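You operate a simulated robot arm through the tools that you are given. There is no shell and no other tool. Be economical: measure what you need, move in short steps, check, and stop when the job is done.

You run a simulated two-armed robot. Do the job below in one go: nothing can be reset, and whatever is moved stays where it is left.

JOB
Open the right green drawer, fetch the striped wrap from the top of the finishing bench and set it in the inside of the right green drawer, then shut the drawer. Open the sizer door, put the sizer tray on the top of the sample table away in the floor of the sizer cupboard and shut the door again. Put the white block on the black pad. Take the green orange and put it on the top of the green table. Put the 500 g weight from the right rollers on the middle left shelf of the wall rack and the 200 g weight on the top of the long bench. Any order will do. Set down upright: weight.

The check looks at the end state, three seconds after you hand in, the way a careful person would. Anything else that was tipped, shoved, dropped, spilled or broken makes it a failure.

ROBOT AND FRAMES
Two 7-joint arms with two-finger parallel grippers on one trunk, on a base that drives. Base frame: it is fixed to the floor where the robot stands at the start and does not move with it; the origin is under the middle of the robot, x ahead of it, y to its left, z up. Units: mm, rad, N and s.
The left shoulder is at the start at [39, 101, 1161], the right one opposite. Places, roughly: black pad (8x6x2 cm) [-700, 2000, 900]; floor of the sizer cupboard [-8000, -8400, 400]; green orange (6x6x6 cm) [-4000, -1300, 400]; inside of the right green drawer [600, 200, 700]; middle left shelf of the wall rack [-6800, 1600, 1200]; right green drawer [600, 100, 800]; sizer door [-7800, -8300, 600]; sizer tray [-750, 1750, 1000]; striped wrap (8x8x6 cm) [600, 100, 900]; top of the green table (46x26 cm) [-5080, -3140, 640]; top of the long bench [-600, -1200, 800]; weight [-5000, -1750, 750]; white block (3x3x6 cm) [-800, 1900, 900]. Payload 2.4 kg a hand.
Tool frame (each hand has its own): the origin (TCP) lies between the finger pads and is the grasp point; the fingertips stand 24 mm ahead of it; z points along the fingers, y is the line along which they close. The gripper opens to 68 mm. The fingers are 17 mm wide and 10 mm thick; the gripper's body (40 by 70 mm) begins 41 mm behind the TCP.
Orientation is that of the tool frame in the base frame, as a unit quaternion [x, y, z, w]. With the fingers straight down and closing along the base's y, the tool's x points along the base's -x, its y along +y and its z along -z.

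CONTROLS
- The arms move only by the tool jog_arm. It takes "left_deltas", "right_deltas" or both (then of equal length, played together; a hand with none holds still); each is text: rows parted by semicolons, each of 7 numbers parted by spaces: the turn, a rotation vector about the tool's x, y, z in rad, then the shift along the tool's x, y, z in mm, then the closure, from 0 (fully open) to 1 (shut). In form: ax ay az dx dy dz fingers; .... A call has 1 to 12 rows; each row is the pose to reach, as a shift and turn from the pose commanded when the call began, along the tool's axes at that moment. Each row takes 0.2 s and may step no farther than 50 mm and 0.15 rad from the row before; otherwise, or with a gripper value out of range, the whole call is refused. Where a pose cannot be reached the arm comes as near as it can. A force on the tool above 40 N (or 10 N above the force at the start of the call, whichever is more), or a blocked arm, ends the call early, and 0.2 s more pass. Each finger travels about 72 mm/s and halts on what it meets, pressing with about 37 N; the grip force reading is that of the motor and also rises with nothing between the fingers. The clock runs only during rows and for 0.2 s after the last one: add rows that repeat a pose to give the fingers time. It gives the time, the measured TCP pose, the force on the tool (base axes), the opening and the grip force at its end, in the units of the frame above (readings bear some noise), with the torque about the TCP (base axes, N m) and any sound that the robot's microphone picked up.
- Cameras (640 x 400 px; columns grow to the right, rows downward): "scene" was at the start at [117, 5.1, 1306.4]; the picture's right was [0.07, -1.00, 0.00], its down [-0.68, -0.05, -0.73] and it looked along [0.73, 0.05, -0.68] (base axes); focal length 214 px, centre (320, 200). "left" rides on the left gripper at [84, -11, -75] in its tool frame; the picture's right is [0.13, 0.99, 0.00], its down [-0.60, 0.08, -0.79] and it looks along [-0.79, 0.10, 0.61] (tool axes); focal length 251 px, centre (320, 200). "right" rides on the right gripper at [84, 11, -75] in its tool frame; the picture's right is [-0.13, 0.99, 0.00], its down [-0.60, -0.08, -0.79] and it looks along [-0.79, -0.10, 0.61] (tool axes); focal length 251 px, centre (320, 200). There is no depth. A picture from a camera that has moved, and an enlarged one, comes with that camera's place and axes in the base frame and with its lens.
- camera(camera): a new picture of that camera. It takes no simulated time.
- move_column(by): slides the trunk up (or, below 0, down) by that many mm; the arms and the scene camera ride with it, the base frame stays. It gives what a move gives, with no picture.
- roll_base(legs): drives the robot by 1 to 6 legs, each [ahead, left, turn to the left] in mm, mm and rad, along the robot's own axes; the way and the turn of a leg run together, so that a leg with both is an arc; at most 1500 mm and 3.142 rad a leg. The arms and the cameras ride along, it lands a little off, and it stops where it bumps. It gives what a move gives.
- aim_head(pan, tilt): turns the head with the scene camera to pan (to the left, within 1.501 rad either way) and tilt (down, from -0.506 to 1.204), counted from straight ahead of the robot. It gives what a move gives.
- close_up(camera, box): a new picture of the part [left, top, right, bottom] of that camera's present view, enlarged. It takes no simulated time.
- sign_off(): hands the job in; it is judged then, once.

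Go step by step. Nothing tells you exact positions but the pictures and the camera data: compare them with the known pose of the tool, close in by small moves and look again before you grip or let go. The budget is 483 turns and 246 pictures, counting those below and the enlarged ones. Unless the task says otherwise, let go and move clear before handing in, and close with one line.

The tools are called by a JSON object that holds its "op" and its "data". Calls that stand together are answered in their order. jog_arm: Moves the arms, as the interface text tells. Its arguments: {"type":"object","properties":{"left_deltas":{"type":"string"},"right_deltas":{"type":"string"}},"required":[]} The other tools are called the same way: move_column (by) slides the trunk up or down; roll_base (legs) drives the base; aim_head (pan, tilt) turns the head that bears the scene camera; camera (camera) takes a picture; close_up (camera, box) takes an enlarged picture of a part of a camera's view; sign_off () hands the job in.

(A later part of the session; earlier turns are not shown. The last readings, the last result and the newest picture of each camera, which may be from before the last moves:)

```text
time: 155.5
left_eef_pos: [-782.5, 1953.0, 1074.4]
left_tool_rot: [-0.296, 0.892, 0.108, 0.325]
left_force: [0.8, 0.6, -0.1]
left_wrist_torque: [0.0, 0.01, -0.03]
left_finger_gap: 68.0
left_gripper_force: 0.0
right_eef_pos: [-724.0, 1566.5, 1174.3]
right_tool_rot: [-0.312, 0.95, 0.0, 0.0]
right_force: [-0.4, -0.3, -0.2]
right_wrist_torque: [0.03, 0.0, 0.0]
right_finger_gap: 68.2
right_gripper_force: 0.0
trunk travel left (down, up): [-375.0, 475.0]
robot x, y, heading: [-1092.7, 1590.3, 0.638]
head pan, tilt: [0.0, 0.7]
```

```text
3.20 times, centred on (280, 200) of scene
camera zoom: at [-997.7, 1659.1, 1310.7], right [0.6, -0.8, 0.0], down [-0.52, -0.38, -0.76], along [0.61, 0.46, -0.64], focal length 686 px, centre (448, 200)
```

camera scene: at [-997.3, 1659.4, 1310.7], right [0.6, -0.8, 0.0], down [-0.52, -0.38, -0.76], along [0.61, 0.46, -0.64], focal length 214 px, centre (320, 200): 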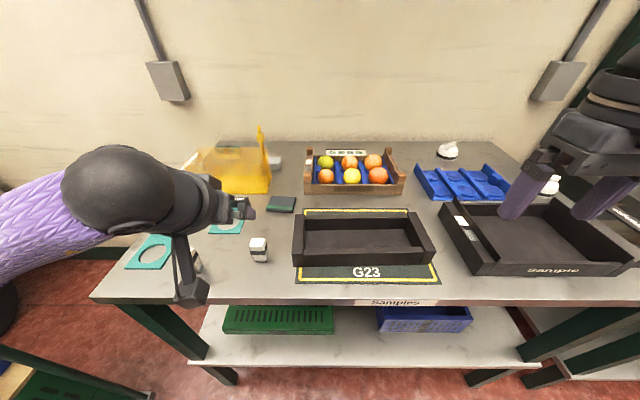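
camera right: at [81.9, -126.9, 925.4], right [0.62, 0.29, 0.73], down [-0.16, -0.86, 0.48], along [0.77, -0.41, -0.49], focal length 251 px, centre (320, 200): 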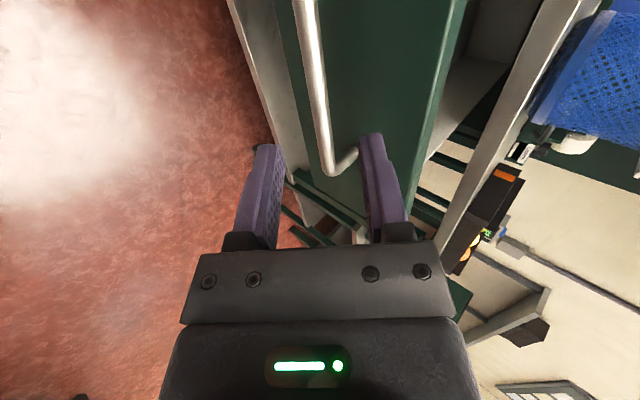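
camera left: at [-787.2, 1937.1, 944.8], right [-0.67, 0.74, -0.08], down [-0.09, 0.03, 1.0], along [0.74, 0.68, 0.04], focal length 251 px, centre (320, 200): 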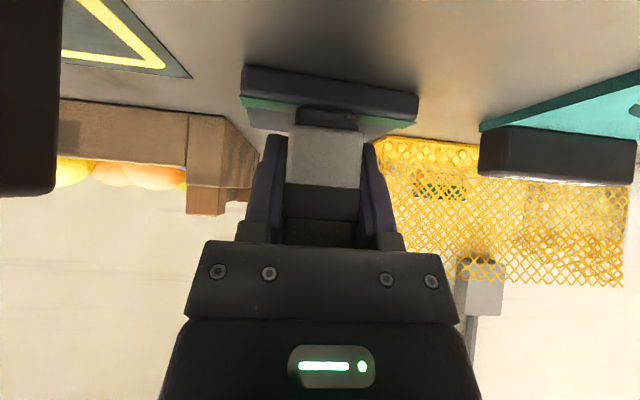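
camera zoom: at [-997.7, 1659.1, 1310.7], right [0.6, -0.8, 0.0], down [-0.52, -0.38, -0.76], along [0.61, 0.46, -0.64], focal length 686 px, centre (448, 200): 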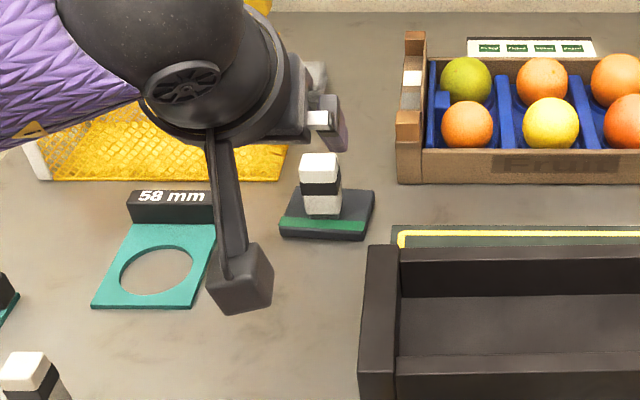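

White block stands on the black pad. Now inspect the black tray (sizer tray) closely.

{"op": "close_up", "data": {"camera": "scene", "box": [270, 190, 470, 310]}}

{"op": "camera", "data": {"camera": "right"}}

```text
3.20 times, centred on (370, 250) of scene
camera zoom: at [-997.7, 1659.1, 1310.7], right [0.6, -0.8, 0.0], down [-0.52, -0.38, -0.76], along [0.61, 0.46, -0.64], focal length 686 px, centre (160, 40)
```

zoom: 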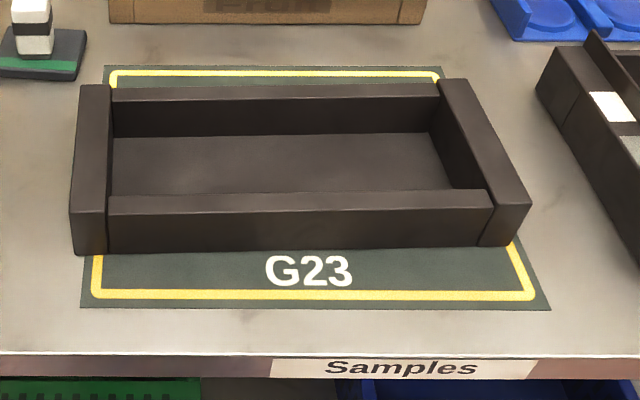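

```text
165 pictures are left
camera right: at [-796.7, 1525.2, 1248.6], right [-0.48, 0.88, 0.0], down [0.53, 0.3, 0.79], along [0.69, 0.38, -0.61], focal length 251 px, centre (320, 200)
```

right: 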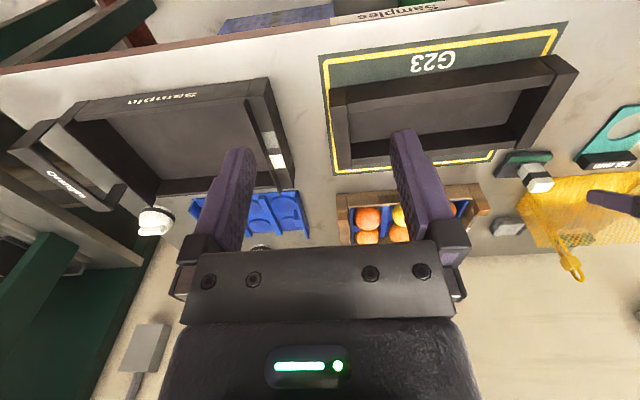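

The tray: front long wall at n≈452–471, top z≈935, centre t≈-1829, ~311×121×42 mm. I retract and straighten the left hand while rolling the right hand to grip the front wall.

{"op": "jog_arm", "data": {"left_deltas": "0 0 0 14 0 -12 0; 0 0 0 28 0 -24 0; 0 0 0 42 0 -36 0; 0 0 0 56 0 -48 0; 0 0 0 70 0 -60 0; 0 0.1 0 84 0 -72 0; 0 0.2 0 98 0 -84 0; 0 0.3 0 112 0 -96 0; 0 0.4 0 126 0 -108 0; 0 0.5 0 140 0 -120 0; 0 0.6 0 153 0 -129 0; 0 0.7 0 153 0 -129 0", "right_deltas": "0 0 0.15 0 0 0 0; 0 0 0.3 0 0 0 0; 0 0 0.45 0 0 0 0; 0 0 0.6 0 0 0 0; 0 0 0.75 0 0 0 0; 0 0 0.9 0 0 0 0; 0 0 1.05 0 0 0 0; 0 0 1.2 0 0 0 0; 0 0 1.35 0 0 0 0; 0 0 1.45 0 0 0 0; 0 0 1.571 0 0 0 0; 0 0 1.571 0 0 0 0"}}

{"op": "jog_arm", "data": {"right_deltas": "0 0 0 35 25 0 0; 0 0 0 70 50 0 0; 0 0 0 105 80 0 0; 0 0 0 139 114 0 0; 0 0 0 139 114 45 0; 0 0 0 139 114 90 0; 0 0 0 139 114 135 0; 0 0 0 139 114 180 0; 0 0 0 139 114 180 0"}}

{"op": "camera", "data": {"camera": "right"}}

{"op": "camera", "data": {"camera": "scene"}}

```text
time: 158.1
left_eef_pos: [-944.2, 1834.1, 1073.8]
left_tool_rot: [-0.315, 0.949, -0.001, -0.001]
left_force: [0.2, 0.4, -0.5]
left_wrist_torque: [0.03, 0.01, -0.01]
left_finger_gap: 68.0
left_gripper_force: 0.1
right_eef_pos: [-724.1, 1565.6, 1174.2]
right_tool_rot: [0.453, 0.892, -0.001, -0.001]
right_force: [0.0, 0.1, -0.4]
right_wrist_torque: [0.01, 0.0, -0.01]
right_finger_gap: 68.0
right_gripper_force: 0.2
trunk travel left (down, up): [-375.0, 475.0]
robot x, y, heading: [-1092.9, 1588.2, 0.634]
head pan, tilt: [0.0, 0.7]
```

```text
time: 160.1
left_eef_pos: [-944.8, 1833.5, 1075.0]
left_tool_rot: [-0.315, 0.949, -0.001, -0.001]
left_force: [1.2, 0.9, -0.2]
left_wrist_torque: [-0.01, 0.04, 0.05]
left_finger_gap: 68.0
left_gripper_force: 0.1
right_eef_pos: [-713.6, 1747.2, 994.7]
right_tool_rot: [0.451, 0.893, 0.0, 0.0]
right_force: [-0.3, 0.5, 0.3]
right_wrist_torque: [0.01, -0.02, 0.02]
right_finger_gap: 67.7
right_gripper_force: 0.2
trunk travel left (down, up): [-375.0, 475.0]
robot x, y, heading: [-1091.8, 1586.2, 0.636]
head pan, tilt: [0.0, 0.7]
```

```text
164 pictures are left
camera right: at [-753.5, 1821.6, 1069.3], right [0.88, 0.48, 0.0], down [0.3, -0.53, 0.79], along [0.38, -0.7, -0.61], focal length 251 px, centre (320, 200)
```

right: 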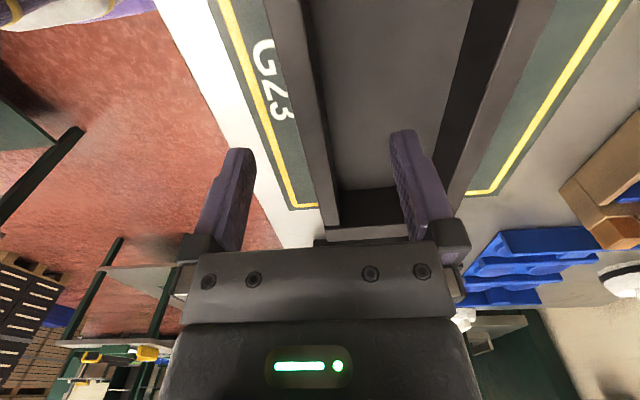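

```text
163 pictures are left
camera scene: at [-997.7, 1659.2, 1310.7], right [0.6, -0.8, 0.0], down [-0.52, -0.38, -0.76], along [0.61, 0.46, -0.64], focal length 214 px, centre (320, 200)
```

scene: 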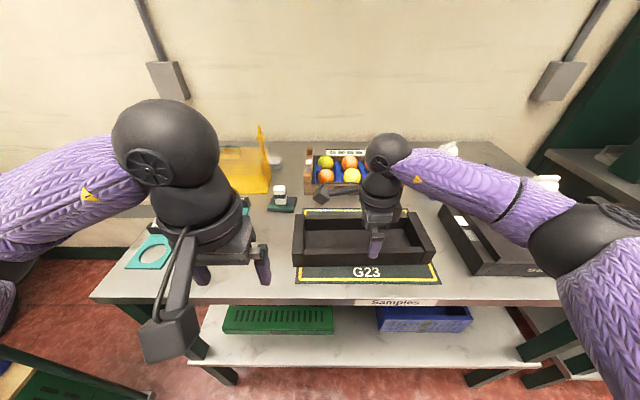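

Wall lies about 5 mm nearer than the TCP; straddle it and close.

{"op": "jog_arm", "data": {"right_deltas": "0 0 0 0 -5 25 0; 0 0 0 0 -5 50 0; 0 0 0 0 -5 63 0; 0 0 0 0 -5 63 0"}}

{"op": "camera", "data": {"camera": "right"}}

```text
time: 161.1
left_eef_pos: [-943.7, 1833.9, 1075.3]
left_tool_rot: [-0.315, 0.949, -0.001, 0.0]
left_force: [0.4, 0.0, -1.1]
left_wrist_torque: [0.01, 0.01, 0.03]
left_finger_gap: 68.1
left_gripper_force: 0.1
right_eef_pos: [-718.5, 1744.9, 931.3]
right_tool_rot: [0.452, 0.892, -0.001, 0.0]
right_force: [0.2, 0.2, 0.6]
right_wrist_torque: [0.05, 0.04, -0.02]
right_finger_gap: 68.1
right_gripper_force: 0.1
trunk travel left (down, up): [-375.0, 475.0]
robot x, y, heading: [-1091.2, 1588.8, 0.637]
head pan, tilt: [0.0, 0.7]
```

```text
162 pictures are left
camera right: at [-758.9, 1818.7, 1005.7], right [0.88, 0.48, 0.0], down [0.3, -0.53, 0.79], along [0.38, -0.7, -0.61], focal length 251 px, centre (320, 200)
```

right: 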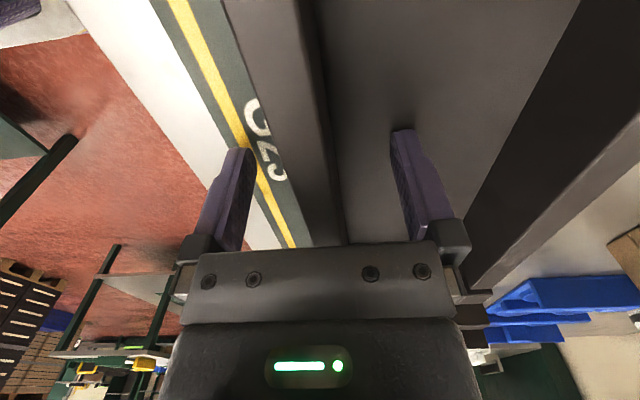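

{"op": "jog_arm", "data": {"right_deltas": "0 0 0 0 0 0 0.3; 0 0 0 0 0 0 0.6; 0 0 0 0 0 0 0.9; 0 0 0 0 0 0 1; 0 0 0 0 0 0 1"}}

{"op": "jog_arm", "data": {"right_deltas": "0 0 0 0 0 -10 1; 0 0 0 0 0 -30 1; 0 0 0 0 0 -60 1; 0 0 0 0 0 -60 1"}}

{"op": "camera", "data": {"camera": "scene"}}

{"op": "camera", "data": {"camera": "right"}}

```text
time: 162.3
left_eef_pos: [-943.6, 1833.4, 1075.1]
left_tool_rot: [-0.315, 0.949, -0.001, -0.001]
left_force: [0.8, -0.8, 0.5]
left_wrist_torque: [-0.01, 0.02, 0.02]
left_finger_gap: 68.1
left_gripper_force: 0.1
right_eef_pos: [-718.9, 1744.7, 931.4]
right_tool_rot: [0.452, 0.892, -0.001, 0.0]
right_force: [0.2, 0.7, 2.4]
right_wrist_torque: [0.09, -0.07, 0.13]
right_finger_gap: 14.9
right_gripper_force: 34.4
trunk travel left (down, up): [-375.0, 475.0]
robot x, y, heading: [-1090.9, 1585.1, 0.635]
head pan, tilt: [0.0, 0.7]
```

```text
time: 163.3
left_eef_pos: [-944.2, 1832.6, 1074.7]
left_tool_rot: [-0.315, 0.949, 0.001, -0.001]
left_force: [0.2, -1.1, -0.5]
left_wrist_torque: [0.04, 0.0, -0.02]
left_finger_gap: 68.1
left_gripper_force: 0.1
right_eef_pos: [-718.6, 1744.7, 991.4]
right_tool_rot: [0.451, 0.892, -0.001, 0.0]
right_force: [0.1, 0.5, -1.3]
right_wrist_torque: [-0.03, 0.03, 0.02]
right_finger_gap: 15.0
right_gripper_force: 34.5
trunk travel left (down, up): [-375.0, 475.0]
robot x, y, heading: [-1094.8, 1586.9, 0.634]
head pan, tilt: [0.0, 0.7]
```

```text
161 pictures are left
camera scene: at [-997.7, 1659.2, 1310.7], right [0.6, -0.8, 0.0], down [-0.52, -0.38, -0.76], along [0.61, 0.46, -0.64], focal length 214 px, centre (320, 200)
```

scene: 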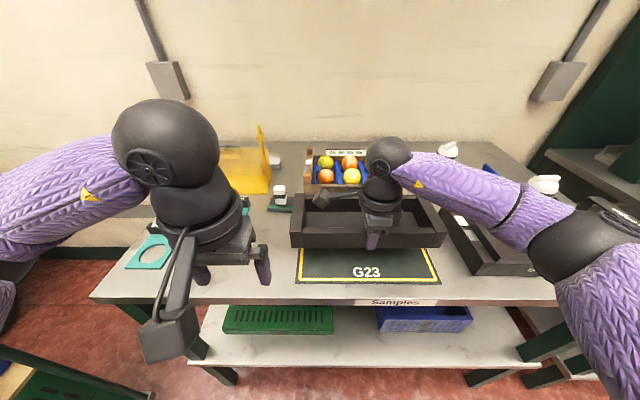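

```text
160 pictures are left
camera right: at [-758.0, 1818.3, 1066.3], right [0.88, 0.48, 0.0], down [0.3, -0.53, 0.79], along [0.38, -0.7, -0.61], focal length 251 px, centre (320, 200)
```

right: 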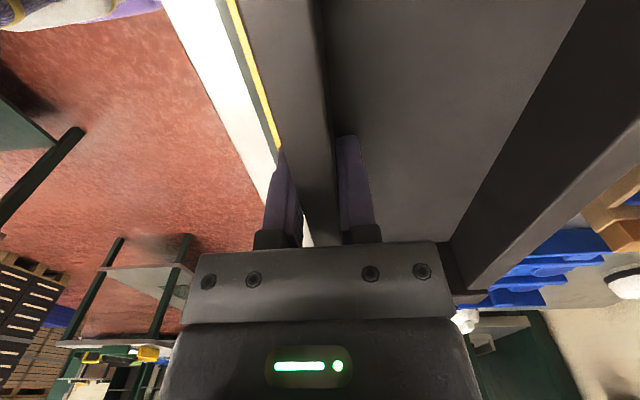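

The tray comes up level in one hand (15 mm wall). Raise it a bit more, back into the aisle, and survey the room for the long drive to the cupboard.

{"op": "jog_arm", "data": {"right_deltas": "0 0 0 0 -10 -45 1; 0 0 0 0 -20 -90 1; 0 0 0 0 -30 -135 1; 0 0 0 0 -40 -170 1; 0 0 0 0 -60 -170 1; 0 0 0 0 -60 -170 1"}}

{"op": "roll_base", "data": {"legs": [[-260, 0, 0]]}}

{"op": "aim_head", "data": {"pan": 1.5, "tilt": 0.15}}

{"op": "camera", "data": {"camera": "scene"}}

{"op": "aim_head", "data": {"pan": -1.5, "tilt": 0.15}}

{"op": "camera", "data": {"camera": "scene"}}

```text
time: 164.7
left_eef_pos: [-944.9, 1832.7, 1074.1]
left_tool_rot: [-0.314, 0.949, -0.001, -0.001]
left_force: [0.1, 0.9, 0.1]
left_wrist_torque: [-0.02, 0.01, 0.0]
left_finger_gap: 68.2
left_gripper_force: 0.0
right_eef_pos: [-765.9, 1709.2, 1162.0]
right_tool_rot: [0.451, 0.892, 0.0, -0.001]
right_force: [0.5, 0.2, -1.7]
right_wrist_torque: [-0.03, 0.03, -0.01]
right_finger_gap: 15.3
right_gripper_force: 34.0
trunk travel left (down, up): [-375.0, 475.0]
robot x, y, heading: [-1096.1, 1588.9, 0.634]
head pan, tilt: [0.0, 0.7]
```

```text
time: 166.6
left_eef_pos: [-1153.7, 1680.2, 1075.1]
left_tool_rot: [-0.318, 0.948, -0.001, -0.001]
left_force: [-0.5, 0.0, 0.0]
left_wrist_torque: [0.0, 0.0, 0.04]
left_finger_gap: 68.2
left_gripper_force: 0.0
right_eef_pos: [-973.5, 1554.4, 1161.3]
right_tool_rot: [0.449, 0.894, 0.0, 0.0]
right_force: [-0.7, -0.1, -0.5]
right_wrist_torque: [-0.04, 0.06, 0.01]
right_finger_gap: 15.3
right_gripper_force: 35.0
trunk travel left (down, up): [-375.0, 475.0]
robot x, y, heading: [-1298.5, 1430.5, 0.643]
head pan, tilt: [0.0, 0.7]
```

```text
time: 168.2
left_eef_pos: [-1154.2, 1680.1, 1073.8]
left_tool_rot: [-0.318, 0.948, 0.0, -0.001]
left_force: [-0.8, 0.6, 0.2]
left_wrist_torque: [-0.01, 0.01, 0.04]
left_finger_gap: 68.1
left_gripper_force: 0.1
right_eef_pos: [-973.0, 1556.1, 1160.9]
right_tool_rot: [0.449, 0.894, -0.001, 0.0]
right_force: [0.1, -1.0, -0.4]
right_wrist_torque: [-0.02, 0.02, 0.0]
right_finger_gap: 14.9
right_gripper_force: 34.5
trunk travel left (down, up): [-375.0, 475.0]
robot x, y, heading: [-1299.3, 1432.7, 0.643]
head pan, tilt: [1.499, 0.15]
```

```text
159 pictures are left
camera scene: at [-1323.2, 1532.6, 1360.8], right [0.84, 0.54, 0.0], down [0.08, -0.13, -0.99], along [-0.53, 0.83, -0.15], focal length 214 px, centre (320, 200)
```

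scene: 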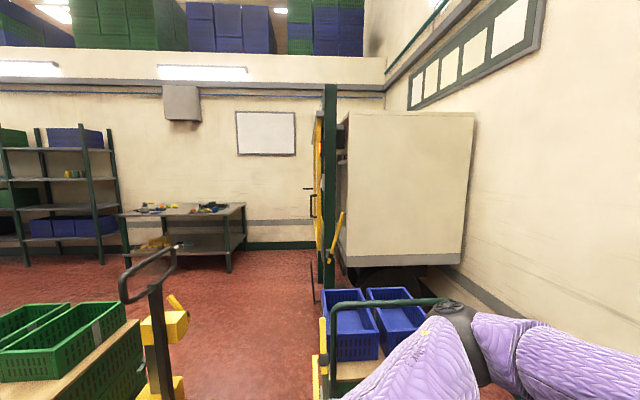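

```text
time: 170.8
left_eef_pos: [-1152.6, 1681.2, 1074.0]
left_tool_rot: [-0.319, 0.948, 0.0, -0.001]
left_force: [-0.7, 0.6, -0.4]
left_wrist_torque: [0.04, -0.01, 0.01]
left_finger_gap: 68.0
left_gripper_force: 0.0
right_eef_pos: [-973.2, 1555.7, 1162.4]
right_tool_rot: [0.449, 0.893, -0.001, -0.001]
right_force: [-0.5, -0.9, -0.4]
right_wrist_torque: [-0.03, 0.02, -0.02]
right_finger_gap: 15.5
right_gripper_force: 34.6
trunk travel left (down, up): [-375.0, 475.0]
robot x, y, heading: [-1300.9, 1432.5, 0.642]
head pan, tilt: [-1.499, 0.15]
```

```text
158 pictures are left
camera scene: at [-1212.2, 1384.6, 1360.9], right [-0.75, -0.66, 0.0], down [-0.1, 0.11, -0.99], along [0.65, -0.75, -0.15], focal length 214 px, centre (320, 200)
```

scene: 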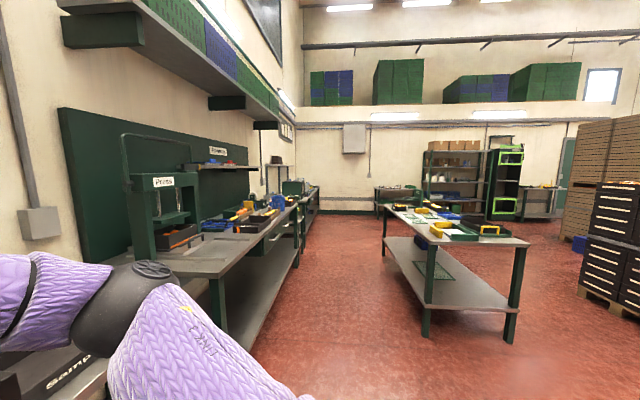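

In bench coordinates the cupboard lies ~11 m behind me. I turn around (tray is well above table height) and look that way.

{"op": "roll_base", "data": {"legs": [[0, 0, -1.571], [0, 0, -1.571]]}}

{"op": "aim_head", "data": {"pan": 0.0, "tilt": 0.2}}

{"op": "camera", "data": {"camera": "scene"}}

{"op": "aim_head", "data": {"pan": 1.0, "tilt": 0.2}}

{"op": "camera", "data": {"camera": "scene"}}

```text
time: 178.9
left_eef_pos: [-1455.2, 1191.7, 1073.9]
left_tool_rot: [0.953, 0.305, 0.002, -0.001]
left_force: [0.2, 0.3, -0.2]
left_wrist_torque: [-0.03, -0.01, -0.03]
left_finger_gap: 67.7
left_gripper_force: 0.0
right_eef_pos: [-1630.5, 1319.9, 1162.7]
right_tool_rot: [0.888, -0.461, 0.001, 0.0]
right_force: [0.5, -1.1, -0.4]
right_wrist_torque: [0.01, -0.02, -0.03]
right_finger_gap: 15.4
right_gripper_force: 34.6
trunk travel left (down, up): [-375.0, 475.0]
robot x, y, heading: [-1301.0, 1433.5, -2.525]
head pan, tilt: [-1.499, 0.15]
```

```text
time: 180.5
left_eef_pos: [-1453.7, 1191.7, 1074.5]
left_tool_rot: [0.952, 0.305, 0.001, 0.0]
left_force: [-0.1, -0.5, -0.9]
left_wrist_torque: [0.01, 0.01, 0.02]
left_finger_gap: 67.9
left_gripper_force: 0.0
right_eef_pos: [-1630.3, 1320.4, 1162.4]
right_tool_rot: [0.887, -0.461, 0.0, -0.001]
right_force: [0.5, -0.6, -0.7]
right_wrist_torque: [0.02, -0.02, 0.0]
right_finger_gap: 15.0
right_gripper_force: 34.4
trunk travel left (down, up): [-375.0, 475.0]
robot x, y, heading: [-1301.7, 1432.2, -2.525]
head pan, tilt: [0.0, 0.201]
```

```text
157 pictures are left
camera scene: at [-1406.3, 1359.0, 1356.1], right [-0.58, 0.82, 0.0], down [0.16, 0.12, -0.98], along [-0.8, -0.57, -0.2], focal length 214 px, centre (320, 200)
```

scene: 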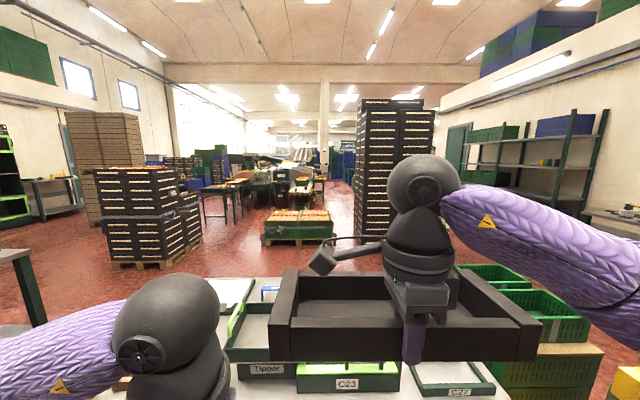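

```text
time: 181.7
left_eef_pos: [-1454.3, 1189.7, 1074.4]
left_tool_rot: [0.952, 0.305, 0.001, -0.001]
left_force: [0.1, 0.2, 0.7]
left_wrist_torque: [0.0, -0.01, -0.01]
left_finger_gap: 68.0
left_gripper_force: 0.1
right_eef_pos: [-1631.4, 1319.9, 1162.3]
right_tool_rot: [0.887, -0.461, 0.001, -0.001]
right_force: [-0.6, 0.4, 0.0]
right_wrist_torque: [0.06, -0.04, 0.03]
right_finger_gap: 15.5
right_gripper_force: 34.0
trunk travel left (down, up): [-375.0, 475.0]
robot x, y, heading: [-1301.5, 1433.1, -2.528]
head pan, tilt: [1.0, 0.201]
```

```text
156 pictures are left
camera scene: at [-1326.1, 1319.7, 1356.1], right [-1.0, -0.04, 0.0], down [-0.01, 0.2, -0.98], along [0.04, -0.98, -0.2], focal length 214 px, centre (320, 200)
```

scene: 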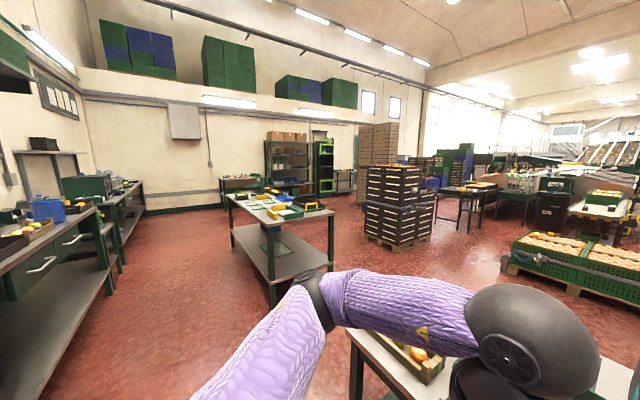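

The room is a packhouse; the passage between the "Tipper" table and the long bench (gap ≈1.2 m, centred t≈-790) leads back. I slide left along the aisle, then drive through it.

{"op": "roll_base", "data": {"legs": [[0, 1150, 0.02], [1500, 0, 0]]}}

{"op": "aim_head", "data": {"pan": 0.35, "tilt": 0.2}}

{"op": "camera", "data": {"camera": "scene"}}

```text
time: 194.6
left_eef_pos: [-1968.1, -637.2, 1073.4]
left_tool_rot: [0.948, 0.319, 0.001, -0.001]
left_force: [-0.7, 0.0, -0.3]
left_wrist_torque: [0.0, 0.0, 0.01]
left_finger_gap: 68.1
left_gripper_force: 0.0
right_eef_pos: [-2149.7, -512.9, 1160.4]
right_tool_rot: [0.894, -0.448, 0.001, -0.001]
right_force: [0.1, 0.1, -1.5]
right_wrist_torque: [0.03, -0.05, 0.04]
right_finger_gap: 15.5
right_gripper_force: 34.3
trunk travel left (down, up): [-375.0, 475.0]
robot x, y, heading: [-1822.9, -393.4, -2.497]
head pan, tilt: [1.0, 0.201]
```

```text
time: 195.6
left_eef_pos: [-1969.4, -636.7, 1076.4]
left_tool_rot: [0.948, 0.32, 0.001, -0.001]
left_force: [0.5, -0.1, 0.5]
left_wrist_torque: [0.0, 0.01, -0.01]
left_finger_gap: 68.2
left_gripper_force: 0.1
right_eef_pos: [-2149.2, -514.1, 1163.0]
right_tool_rot: [0.894, -0.447, 0.0, -0.001]
right_force: [-1.1, 0.6, -1.7]
right_wrist_torque: [0.07, -0.03, -0.02]
right_finger_gap: 15.1
right_gripper_force: 34.8
trunk travel left (down, up): [-375.0, 475.0]
robot x, y, heading: [-1820.9, -394.3, -2.497]
head pan, tilt: [0.351, 0.201]
```

```text
155 pictures are left
camera scene: at [-1901.7, -490.5, 1356.1], right [-0.84, 0.54, 0.0], down [0.11, 0.17, -0.98], along [-0.53, -0.82, -0.2], focal length 214 px, centre (320, 200)
```

scene: 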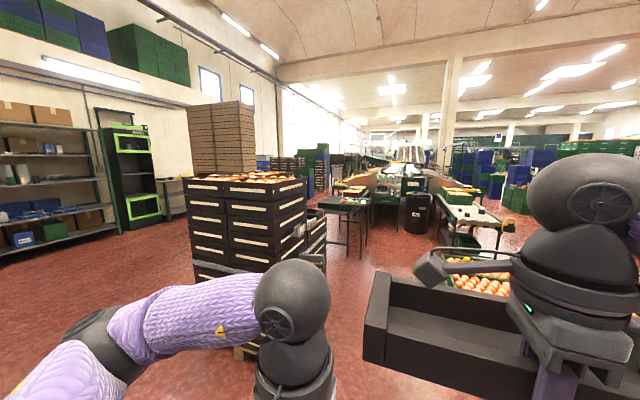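

{"op": "close_up", "data": {"camera": "scene", "box": [180, 110, 480, 270]}}

{"op": "aim_head", "data": {"pan": -0.5, "tilt": 0.25}}

{"op": "camera", "data": {"camera": "scene"}}

```text
2.13 times, centred on (330, 190) of scene
camera zoom: at [-1901.7, -490.5, 1356.1], right [-0.84, 0.54, 0.0], down [0.11, 0.17, -0.98], along [-0.53, -0.82, -0.2], focal length 458 px, centre (299, 221)
```

zoom: 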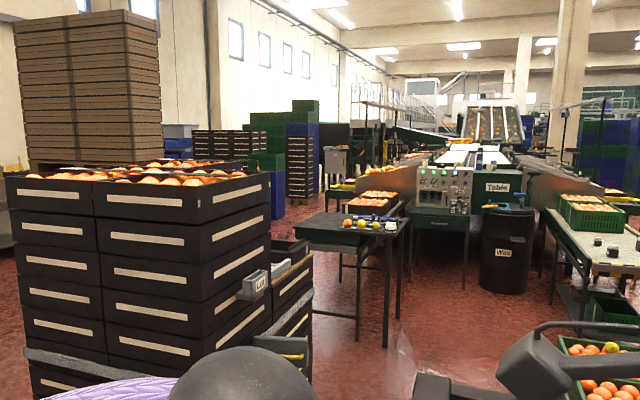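

```text
time: 196.8
left_eef_pos: [-1967.9, -637.7, 1074.2]
left_tool_rot: [0.947, 0.32, 0.001, -0.001]
left_force: [0.2, 0.9, -0.4]
left_wrist_torque: [-0.01, -0.02, 0.0]
left_finger_gap: 68.0
left_gripper_force: 0.1
right_eef_pos: [-2149.8, -514.5, 1162.0]
right_tool_rot: [0.895, -0.447, 0.0, -0.001]
right_force: [0.5, -0.7, -0.6]
right_wrist_torque: [0.02, -0.02, 0.03]
right_finger_gap: 14.8
right_gripper_force: 34.7
trunk travel left (down, up): [-375.0, 475.0]
robot x, y, heading: [-1823.2, -391.8, -2.494]
head pan, tilt: [-0.499, 0.25]
```

```text
153 pictures are left
camera scene: at [-1943.6, -426.0, 1351.6], right [-0.15, 0.99, 0.0], down [0.24, 0.04, -0.97], along [-0.96, -0.14, -0.25], focal length 214 px, centre (320, 200)
```

scene: 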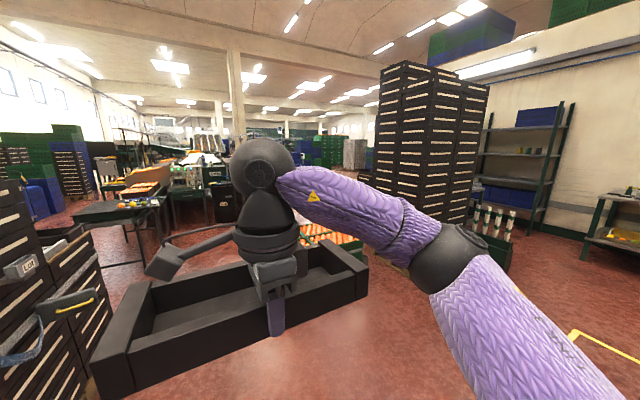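

The weights' roller table is visible ahead beside the conveyor; the cupboard is ~10 m further on. The clear route is the lane left of the near black-crate pallet (t≈1350). I slide over there between long bench and pallet.

{"op": "roll_base", "data": {"legs": [[420, 0, -0.01], [0, 1050, 0], [0, 1050, 0]]}}

{"op": "aim_head", "data": {"pan": 0.0, "tilt": 0.25}}

{"op": "camera", "data": {"camera": "scene"}}

```text
time: 209.5
left_eef_pos: [-1029.5, -2593.4, 1075.5]
left_tool_rot: [0.948, 0.319, 0.001, 0.0]
left_force: [-0.1, -0.5, 0.3]
left_wrist_torque: [0.02, -0.03, 0.0]
left_finger_gap: 68.2
left_gripper_force: 0.1
right_eef_pos: [-1209.3, -2469.3, 1162.6]
right_tool_rot: [0.894, -0.448, 0.0, -0.001]
right_force: [-0.5, 0.2, -0.9]
right_wrist_torque: [0.05, -0.03, 0.0]
right_finger_gap: 15.5
right_gripper_force: 34.4
trunk travel left (down, up): [-375.0, 475.0]
robot x, y, heading: [-882.1, -2347.8, -2.5]
head pan, tilt: [-0.499, 0.25]
```

```text
time: 210.5
left_eef_pos: [-1029.3, -2595.0, 1074.2]
left_tool_rot: [0.948, 0.318, 0.001, -0.001]
left_force: [0.1, -0.5, -0.8]
left_wrist_torque: [0.0, -0.02, 0.01]
left_finger_gap: 68.0
left_gripper_force: 0.1
right_eef_pos: [-1209.0, -2469.8, 1161.5]
right_tool_rot: [0.894, -0.448, 0.0, 0.0]
right_force: [0.1, 0.0, -0.7]
right_wrist_torque: [0.05, -0.05, -0.03]
right_finger_gap: 15.3
right_gripper_force: 34.8
trunk travel left (down, up): [-375.0, 475.0]
robot x, y, heading: [-883.6, -2348.5, -2.496]
head pan, tilt: [0.0, 0.25]
```

```text
152 pictures are left
camera scene: at [-985.9, -2424.8, 1351.6], right [-0.6, 0.8, 0.0], down [0.2, 0.15, -0.97], along [-0.77, -0.58, -0.25], focal length 214 px, centre (320, 200)
```

scene: 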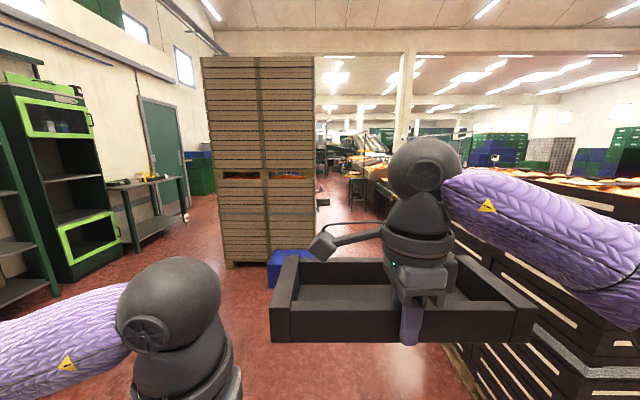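

Lane passes right of the brown stack and left of the black pallet. Step forward along t≈1150.

{"op": "roll_base", "data": {"legs": [[0, -200, 0], [1300, 0, 0]]}}

{"op": "camera", "data": {"camera": "scene"}}

```text
time: 218.0
left_eef_pos: [-2155.4, -3202.1, 1074.4]
left_tool_rot: [0.947, 0.322, 0.001, 0.0]
left_force: [-0.4, -0.1, 0.1]
left_wrist_torque: [0.01, 0.03, -0.01]
left_finger_gap: 68.1
left_gripper_force: 0.0
right_eef_pos: [-2336.1, -3081.4, 1162.5]
right_tool_rot: [0.895, -0.446, 0.0, -0.001]
right_force: [0.0, -0.2, -0.2]
right_wrist_torque: [0.05, -0.02, -0.01]
right_finger_gap: 15.2
right_gripper_force: 34.7
trunk travel left (down, up): [-375.0, 475.0]
robot x, y, heading: [-2007.9, -2952.3, -2.493]
head pan, tilt: [0.0, 0.25]
```

```text
151 pictures are left
camera scene: at [-2112.9, -3033.7, 1351.5], right [-0.61, 0.8, 0.0], down [0.2, 0.15, -0.97], along [-0.77, -0.59, -0.25], focal length 214 px, centre (320, 200)
```

scene: 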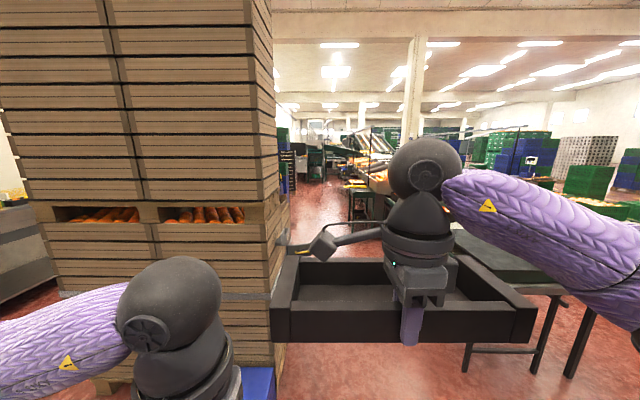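

{"op": "roll_base", "data": {"legs": [[650, -130, 0], [450, -270, 0]]}}

{"op": "camera", "data": {"camera": "scene"}}

```text
time: 224.3
left_eef_pos: [-3265.5, -3549.4, 1074.9]
left_tool_rot: [0.947, 0.322, 0.001, 0.0]
left_force: [0.4, 1.9, 0.2]
left_wrist_torque: [-0.01, 0.03, 0.0]
left_finger_gap: 67.9
left_gripper_force: 0.1
right_eef_pos: [-3446.1, -3427.0, 1161.6]
right_tool_rot: [0.896, -0.444, 0.0, -0.001]
right_force: [-1.3, -1.3, -1.0]
right_wrist_torque: [0.01, 0.0, 0.03]
right_finger_gap: 14.9
right_gripper_force: 34.4
trunk travel left (down, up): [-375.0, 475.0]
robot x, y, heading: [-3124.1, -3301.0, -2.488]
head pan, tilt: [0.0, 0.25]
```

```text
150 pictures are left
camera scene: at [-3224.5, -3381.0, 1351.5], right [-0.61, 0.79, 0.0], down [0.2, 0.15, -0.97], along [-0.77, -0.59, -0.25], focal length 214 px, centre (320, 200)
```

scene: 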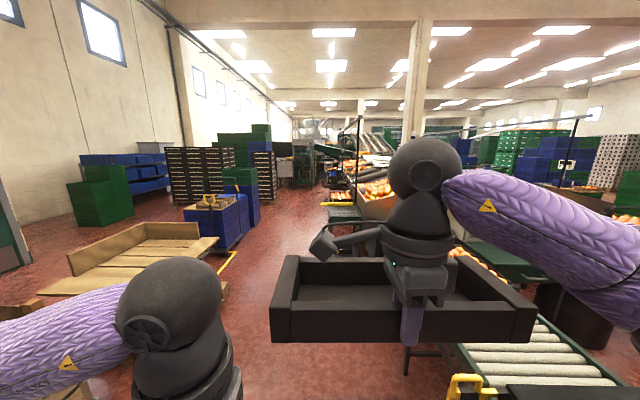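

The lane ahead is open. Drive on along t≈1050.

{"op": "roll_base", "data": {"legs": [[1500, 230, -0.01], [1500, 0, 0], [700, 0, 0]]}}

{"op": "aim_head", "data": {"pan": 0.15, "tilt": 0.2}}

{"op": "camera", "data": {"camera": "scene"}}

```text
refused: leg 1 is longer than a leg can be; nothing moved
```

```text
time: 225.0
left_eef_pos: [-3266.3, -3550.3, 1074.5]
left_tool_rot: [0.946, 0.324, 0.001, 0.0]
left_force: [0.1, 0.1, -0.1]
left_wrist_torque: [-0.04, 0.01, 0.02]
left_finger_gap: 68.0
left_gripper_force: 0.1
right_eef_pos: [-3446.5, -3428.1, 1161.9]
right_tool_rot: [0.896, -0.444, 0.0, 0.0]
right_force: [0.6, 0.4, 0.4]
right_wrist_torque: [0.03, -0.02, 0.02]
right_finger_gap: 15.3
right_gripper_force: 34.3
trunk travel left (down, up): [-375.0, 475.0]
robot x, y, heading: [-3121.9, -3300.4, -2.486]
head pan, tilt: [0.15, 0.201]
```

```text
149 pictures are left
camera scene: at [-3214.8, -3391.2, 1356.1], right [-0.72, 0.69, 0.0], down [0.14, 0.14, -0.98], along [-0.68, -0.71, -0.2], focal length 214 px, centre (320, 200)
```

scene: 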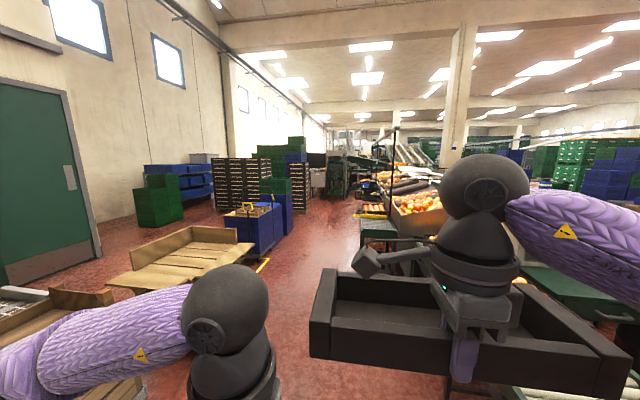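

{"op": "roll_base", "data": {"legs": [[1400, 240, -0.015], [1500, 0, 0], [700, 0, 0]]}}

{"op": "camera", "data": {"camera": "scene"}}

```text
time: 242.4
left_eef_pos: [-5990.7, -5869.8, 1073.8]
left_tool_rot: [0.95, 0.312, 0.001, -0.001]
left_force: [0.1, 1.0, 0.4]
left_wrist_torque: [0.0, 0.0, 0.0]
left_finger_gap: 68.1
left_gripper_force: 0.1
right_eef_pos: [-6168.0, -5742.2, 1161.1]
right_tool_rot: [0.891, -0.455, 0.0, -0.001]
right_force: [-0.9, 0.1, -0.6]
right_wrist_torque: [0.05, -0.03, 0.03]
right_finger_gap: 15.1
right_gripper_force: 34.1
trunk travel left (down, up): [-375.0, 475.0]
robot x, y, heading: [-5836.7, -5626.1, -2.513]
head pan, tilt: [0.15, 0.201]
```

```text
148 pictures are left
camera scene: at [-5934.9, -5711.2, 1356.1], right [-0.7, 0.71, 0.0], down [0.14, 0.14, -0.98], along [-0.7, -0.69, -0.2], focal length 214 px, centre (320, 200)
```

scene: 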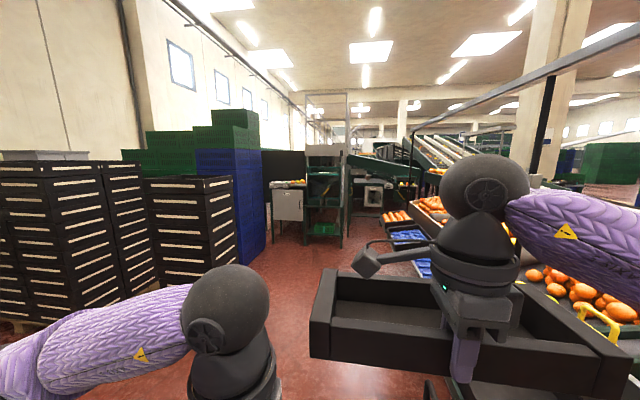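

The sizer cupboard with its pale door is visible ahead (ray hits ≈(-7690,-8140) at z 600). Zoom in.

{"op": "close_up", "data": {"camera": "scene", "box": [240, 140, 420, 260]}}

```text
3.33 times, centred on (330, 200) of scene
camera zoom: at [-5934.9, -5711.2, 1356.1], right [-0.7, 0.71, 0.0], down [0.14, 0.14, -0.98], along [-0.7, -0.69, -0.2], focal length 715 px, centre (287, 200)
```

zoom: 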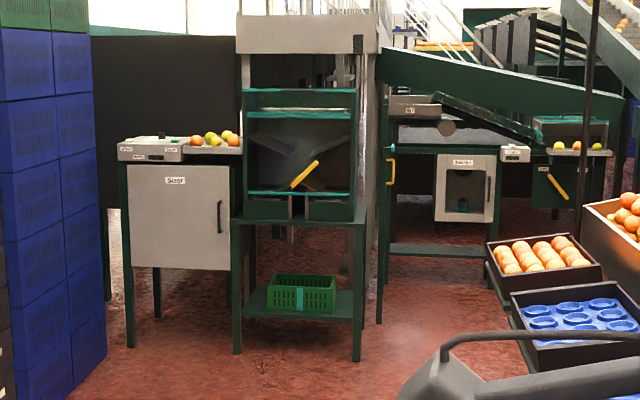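

The cupboard is labelled "Sizer", door hinged on the left with a vertical bar handle on its right edge (≈ m 11170, t 1812, z≈700 in bench-frame). I drive closer along the corridor.

{"op": "roll_base", "data": {"legs": [[1400, 350, 0], [765, 254, 0.008]]}}

{"op": "aim_head", "data": {"pan": 0.1, "tilt": 0.5}}

{"op": "camera", "data": {"camera": "scene"}}

```text
time: 253.7
left_eef_pos: [-7393.3, -7672.5, 1075.1]
left_tool_rot: [0.946, 0.324, 0.001, 0.0]
left_force: [0.7, 1.1, -1.2]
left_wrist_torque: [0.03, 0.02, -0.01]
left_finger_gap: 68.2
left_gripper_force: 0.1
right_eef_pos: [-7575.5, -7549.6, 1162.4]
right_tool_rot: [0.896, -0.443, 0.0, 0.0]
right_force: [1.1, -0.6, -0.7]
right_wrist_torque: [0.04, -0.04, 0.04]
right_finger_gap: 15.2
right_gripper_force: 34.9
trunk travel left (down, up): [-375.0, 475.0]
robot x, y, heading: [-7245.4, -7422.4, -2.484]
head pan, tilt: [0.15, 0.201]
```

```text
time: 254.5
left_eef_pos: [-7393.0, -7671.0, 1074.2]
left_tool_rot: [0.946, 0.323, 0.001, -0.001]
left_force: [-0.8, 0.1, 0.7]
left_wrist_torque: [0.0, 0.01, -0.01]
left_finger_gap: 68.2
left_gripper_force: 0.0
right_eef_pos: [-7575.3, -7549.5, 1163.6]
right_tool_rot: [0.897, -0.443, 0.0, -0.001]
right_force: [0.1, -0.1, -1.5]
right_wrist_torque: [0.03, -0.06, 0.0]
right_finger_gap: 15.1
right_gripper_force: 34.4
trunk travel left (down, up): [-375.0, 475.0]
robot x, y, heading: [-7245.6, -7423.1, -2.487]
head pan, tilt: [0.099, 0.499]
```

```text
146 pictures are left
camera scene: at [-7344.0, -7508.0, 1328.5], right [-0.69, 0.73, 0.0], down [0.35, 0.33, -0.88], along [-0.64, -0.6, -0.48], focal length 214 px, centre (320, 200)
```

scene: 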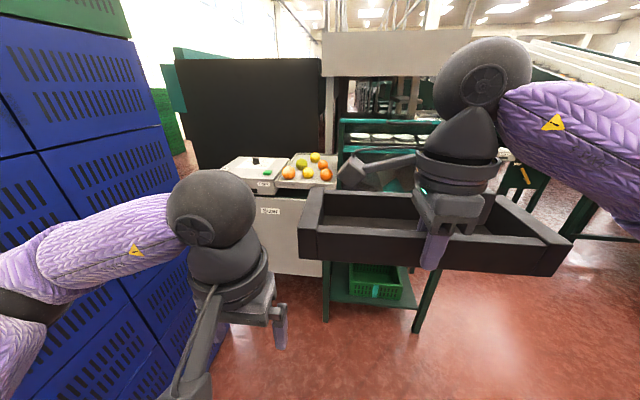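

The tray hides the door, so I tilt the left hand forward to near horizontal and lower the trunk, then use the left camera.

{"op": "jog_arm", "data": {"left_deltas": "0 -0.14 0 0 0 0 0; 0 -0.28 0 0 0 0 0; 0 -0.42 0 0 0 0 0; 0 -0.56 0 0 0 0 0; 0 -0.7 0 0 0 0 0; 0 -0.84 0 0 0 0 0; 0 -0.98 0 0 0 0 0; 0 -1.1 0 0 0 0 0; 0 -1.1 0 0 0 0 0"}}

{"op": "move_column", "data": {"by": -200}}

{"op": "camera", "data": {"camera": "left"}}

{"op": "camera", "data": {"camera": "scene"}}

```text
time: 256.5
left_eef_pos: [-7491.2, -7672.2, 1071.6]
left_tool_rot: [0.807, 0.276, -0.494, 0.169]
left_force: [-0.5, -0.2, 0.1]
left_wrist_torque: [-0.02, -0.06, -0.03]
left_finger_gap: 68.2
left_gripper_force: 0.0
left hand out of reach, approached as far as the arm can: row 3, 4, 5, 6, 7, 8, 9
right_eef_pos: [-7574.9, -7549.6, 1163.2]
right_tool_rot: [0.896, -0.443, 0.0, -0.001]
right_force: [1.0, -0.6, -1.3]
right_wrist_torque: [0.05, -0.01, -0.02]
right_finger_gap: 15.3
right_gripper_force: 34.8
trunk travel left (down, up): [-375.0, 475.0]
robot x, y, heading: [-7245.4, -7420.4, -2.49]
head pan, tilt: [0.099, 0.499]
```

```text
time: 258.7
left_eef_pos: [-7504.9, -7680.8, 834.9]
left_tool_rot: [0.835, 0.286, -0.444, 0.153]
left_force: [0.4, 0.0, 0.8]
left_wrist_torque: [0.01, 0.01, -0.02]
left_finger_gap: 68.1
left_gripper_force: 0.0
right_eef_pos: [-7576.0, -7549.7, 962.7]
right_tool_rot: [0.897, -0.443, 0.001, -0.001]
right_force: [-0.1, -0.1, -0.7]
right_wrist_torque: [0.04, -0.05, 0.0]
right_finger_gap: 15.2
right_gripper_force: 34.8
trunk travel left (down, up): [-175.0, 675.0]
robot x, y, heading: [-7248.2, -7428.0, -2.486]
head pan, tilt: [0.099, 0.499]
```

```text
145 pictures are left
camera left: at [-7425.4, -7604.0, 807.4], right [0.67, -0.74, -0.1], down [0.3, 0.13, 0.95], along [-0.68, -0.66, 0.31], focal length 251 px, centre (320, 200)
```

left: 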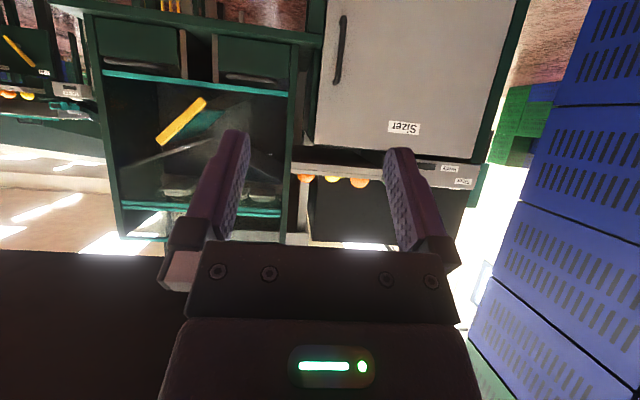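

```text
144 pictures are left
camera scene: at [-7378.8, -7534.8, 1125.6], right [-0.69, 0.73, 0.0], down [0.35, 0.33, -0.88], along [-0.64, -0.6, -0.48], focal length 214 px, centre (320, 200)
```

scene: 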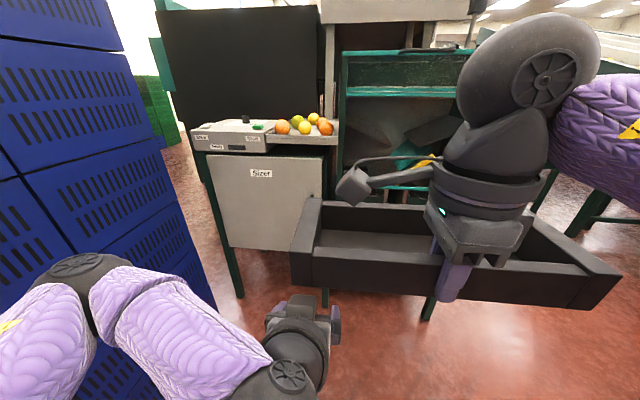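

From the left camera the handle bar is at t≈1822, z≈570–725. I extend the left arm forward/down/left toward that line.

{"op": "jog_arm", "data": {"left_deltas": "0 0 0 5 13 38 0; 0 0 0 10 26 76 0; 0 0 0 15 39 114 0; 0 0 0 20 52 152 0; 0 0 0 25 65 190 0; 0 0 0 30 78 228 0; 0 0 0 34 89 263 0; 0 0 0 34 89 263 0"}}

{"op": "camera", "data": {"camera": "left"}}

```text
time: 260.5
left_eef_pos: [-7612.3, -7871.9, 700.7]
left_tool_rot: [0.837, 0.286, -0.441, 0.152]
left_force: [-0.4, 0.9, -0.5]
left_wrist_torque: [0.0, -0.01, -0.02]
left_finger_gap: 68.0
left_gripper_force: 0.2
left hand out of reach, approached as far as the arm can: row 5, 6, 7, 8
right_eef_pos: [-7575.4, -7548.9, 962.2]
right_tool_rot: [0.897, -0.443, 0.0, -0.001]
right_force: [-0.6, 0.8, -1.9]
right_wrist_torque: [0.04, -0.02, 0.01]
right_finger_gap: 15.2
right_gripper_force: 34.7
trunk travel left (down, up): [-175.0, 675.0]
robot x, y, heading: [-7250.5, -7422.6, -2.487]
head pan, tilt: [0.099, 0.499]
```

```text
143 pictures are left
camera left: at [-7532.2, -7795.8, 672.5], right [0.67, -0.74, -0.1], down [0.29, 0.13, 0.95], along [-0.68, -0.66, 0.31], focal length 251 px, centre (320, 200)
```

left: 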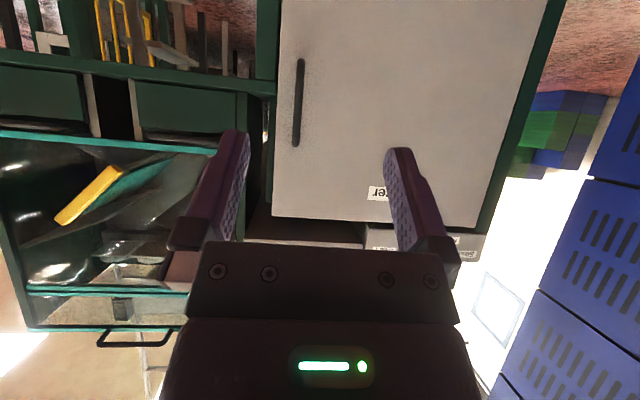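

Triangulated: bar at m≈11138, t≈1815, z 584–725. Drive 250 mm forward and re-check alignment.

{"op": "roll_base", "data": {"legs": [[250, -6, -0.015]]}}

{"op": "camera", "data": {"camera": "left"}}

```text
time: 262.3
left_eef_pos: [-7820.1, -8014.9, 700.9]
left_tool_rot: [0.838, 0.283, -0.442, 0.151]
left_force: [0.0, 0.1, -0.6]
left_wrist_torque: [0.0, 0.01, -0.02]
left_finger_gap: 68.1
left_gripper_force: 0.1
right_eef_pos: [-7779.6, -7694.0, 962.1]
right_tool_rot: [0.894, -0.448, 0.0, -0.001]
right_force: [-0.6, -0.4, -0.7]
right_wrist_torque: [0.01, -0.02, -0.02]
right_finger_gap: 15.1
right_gripper_force: 34.1
trunk travel left (down, up): [-175.0, 675.0]
robot x, y, heading: [-7456.2, -7572.0, -2.499]
head pan, tilt: [0.099, 0.499]
```

```text
142 pictures are left
camera left: at [-7739.3, -7940.1, 672.3], right [0.66, -0.74, -0.1], down [0.3, 0.13, 0.95], along [-0.69, -0.65, 0.31], focal length 251 px, centre (320, 200)
```

left: 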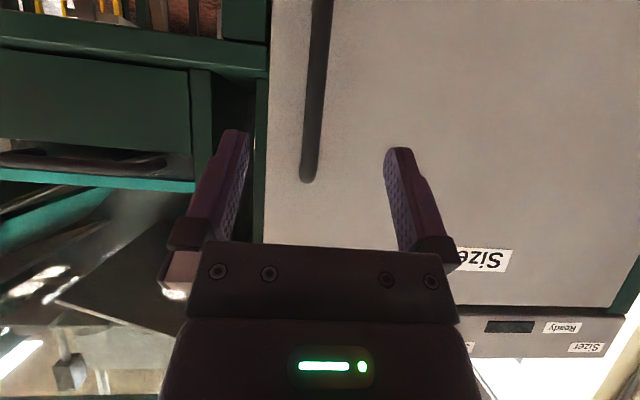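

Bar is exactly in line. Roll forward 86 mm and close on the bar.

{"op": "roll_base", "data": {"legs": [[86, 0, 0]]}}

{"op": "camera", "data": {"camera": "left"}}

```text
time: 263.4
left_eef_pos: [-7887.4, -8065.3, 699.4]
left_tool_rot: [0.837, 0.282, -0.443, 0.151]
left_force: [1.1, 0.6, -0.6]
left_wrist_torque: [0.04, 0.05, 0.01]
left_finger_gap: 68.2
left_gripper_force: 0.1
right_eef_pos: [-7847.1, -7745.0, 963.0]
right_tool_rot: [0.894, -0.449, 0.001, -0.002]
right_force: [-0.4, 0.8, -0.9]
right_wrist_torque: [-0.02, -0.02, -0.01]
right_finger_gap: 15.2
right_gripper_force: 34.2
trunk travel left (down, up): [-175.0, 675.0]
robot x, y, heading: [-7521.4, -7620.8, -2.502]
head pan, tilt: [0.099, 0.499]
```

```text
141 pictures are left
camera left: at [-7807.6, -7991.3, 672.3], right [0.66, -0.74, -0.1], down [0.3, 0.13, 0.95], along [-0.69, -0.65, 0.31], focal length 251 px, centre (320, 200)
```

left: 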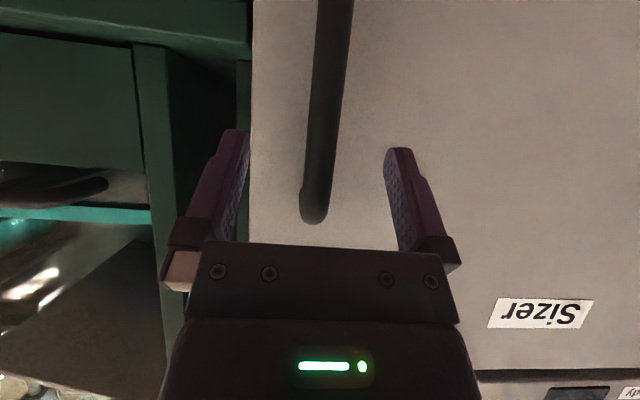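

{"op": "jog_arm", "data": {"left_deltas": "0 0 0 0 0 0 0.3; 0 0 0 0 0 0 0.6; 0 0 0 0 0 0 0.9; 0 0 0 0 0 0 1; 0 0 0 0 0 0 1"}}

{"op": "camera", "data": {"camera": "left"}}

```text
time: 264.6
left_eef_pos: [-7888.0, -8065.6, 700.2]
left_tool_rot: [0.838, 0.281, -0.443, 0.15]
left_force: [-2.0, 3.3, -0.5]
left_wrist_torque: [0.21, -0.04, -0.04]
left_finger_gap: 13.8
left_gripper_force: 34.0
right_eef_pos: [-7848.8, -7745.1, 961.9]
right_tool_rot: [0.894, -0.449, 0.0, 0.0]
right_force: [-0.1, 0.1, -0.9]
right_wrist_torque: [0.02, -0.03, 0.02]
right_finger_gap: 15.0
right_gripper_force: 34.0
trunk travel left (down, up): [-175.0, 675.0]
robot x, y, heading: [-7519.7, -7621.2, -2.499]
head pan, tilt: [0.099, 0.499]
```

```text
140 pictures are left
camera left: at [-7807.9, -7990.8, 672.4], right [0.66, -0.75, -0.1], down [0.3, 0.13, 0.95], along [-0.69, -0.65, 0.31], focal length 251 px, centre (320, 200)
```

left: 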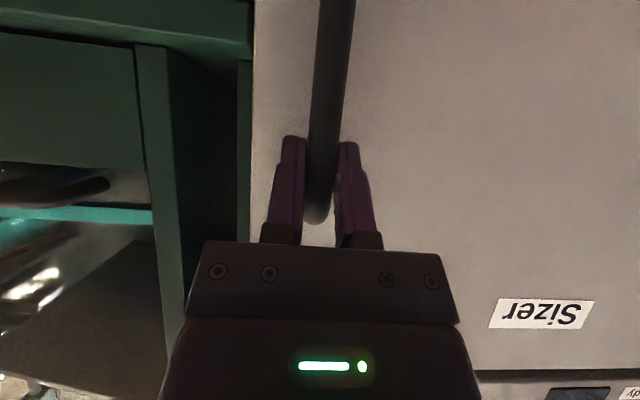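

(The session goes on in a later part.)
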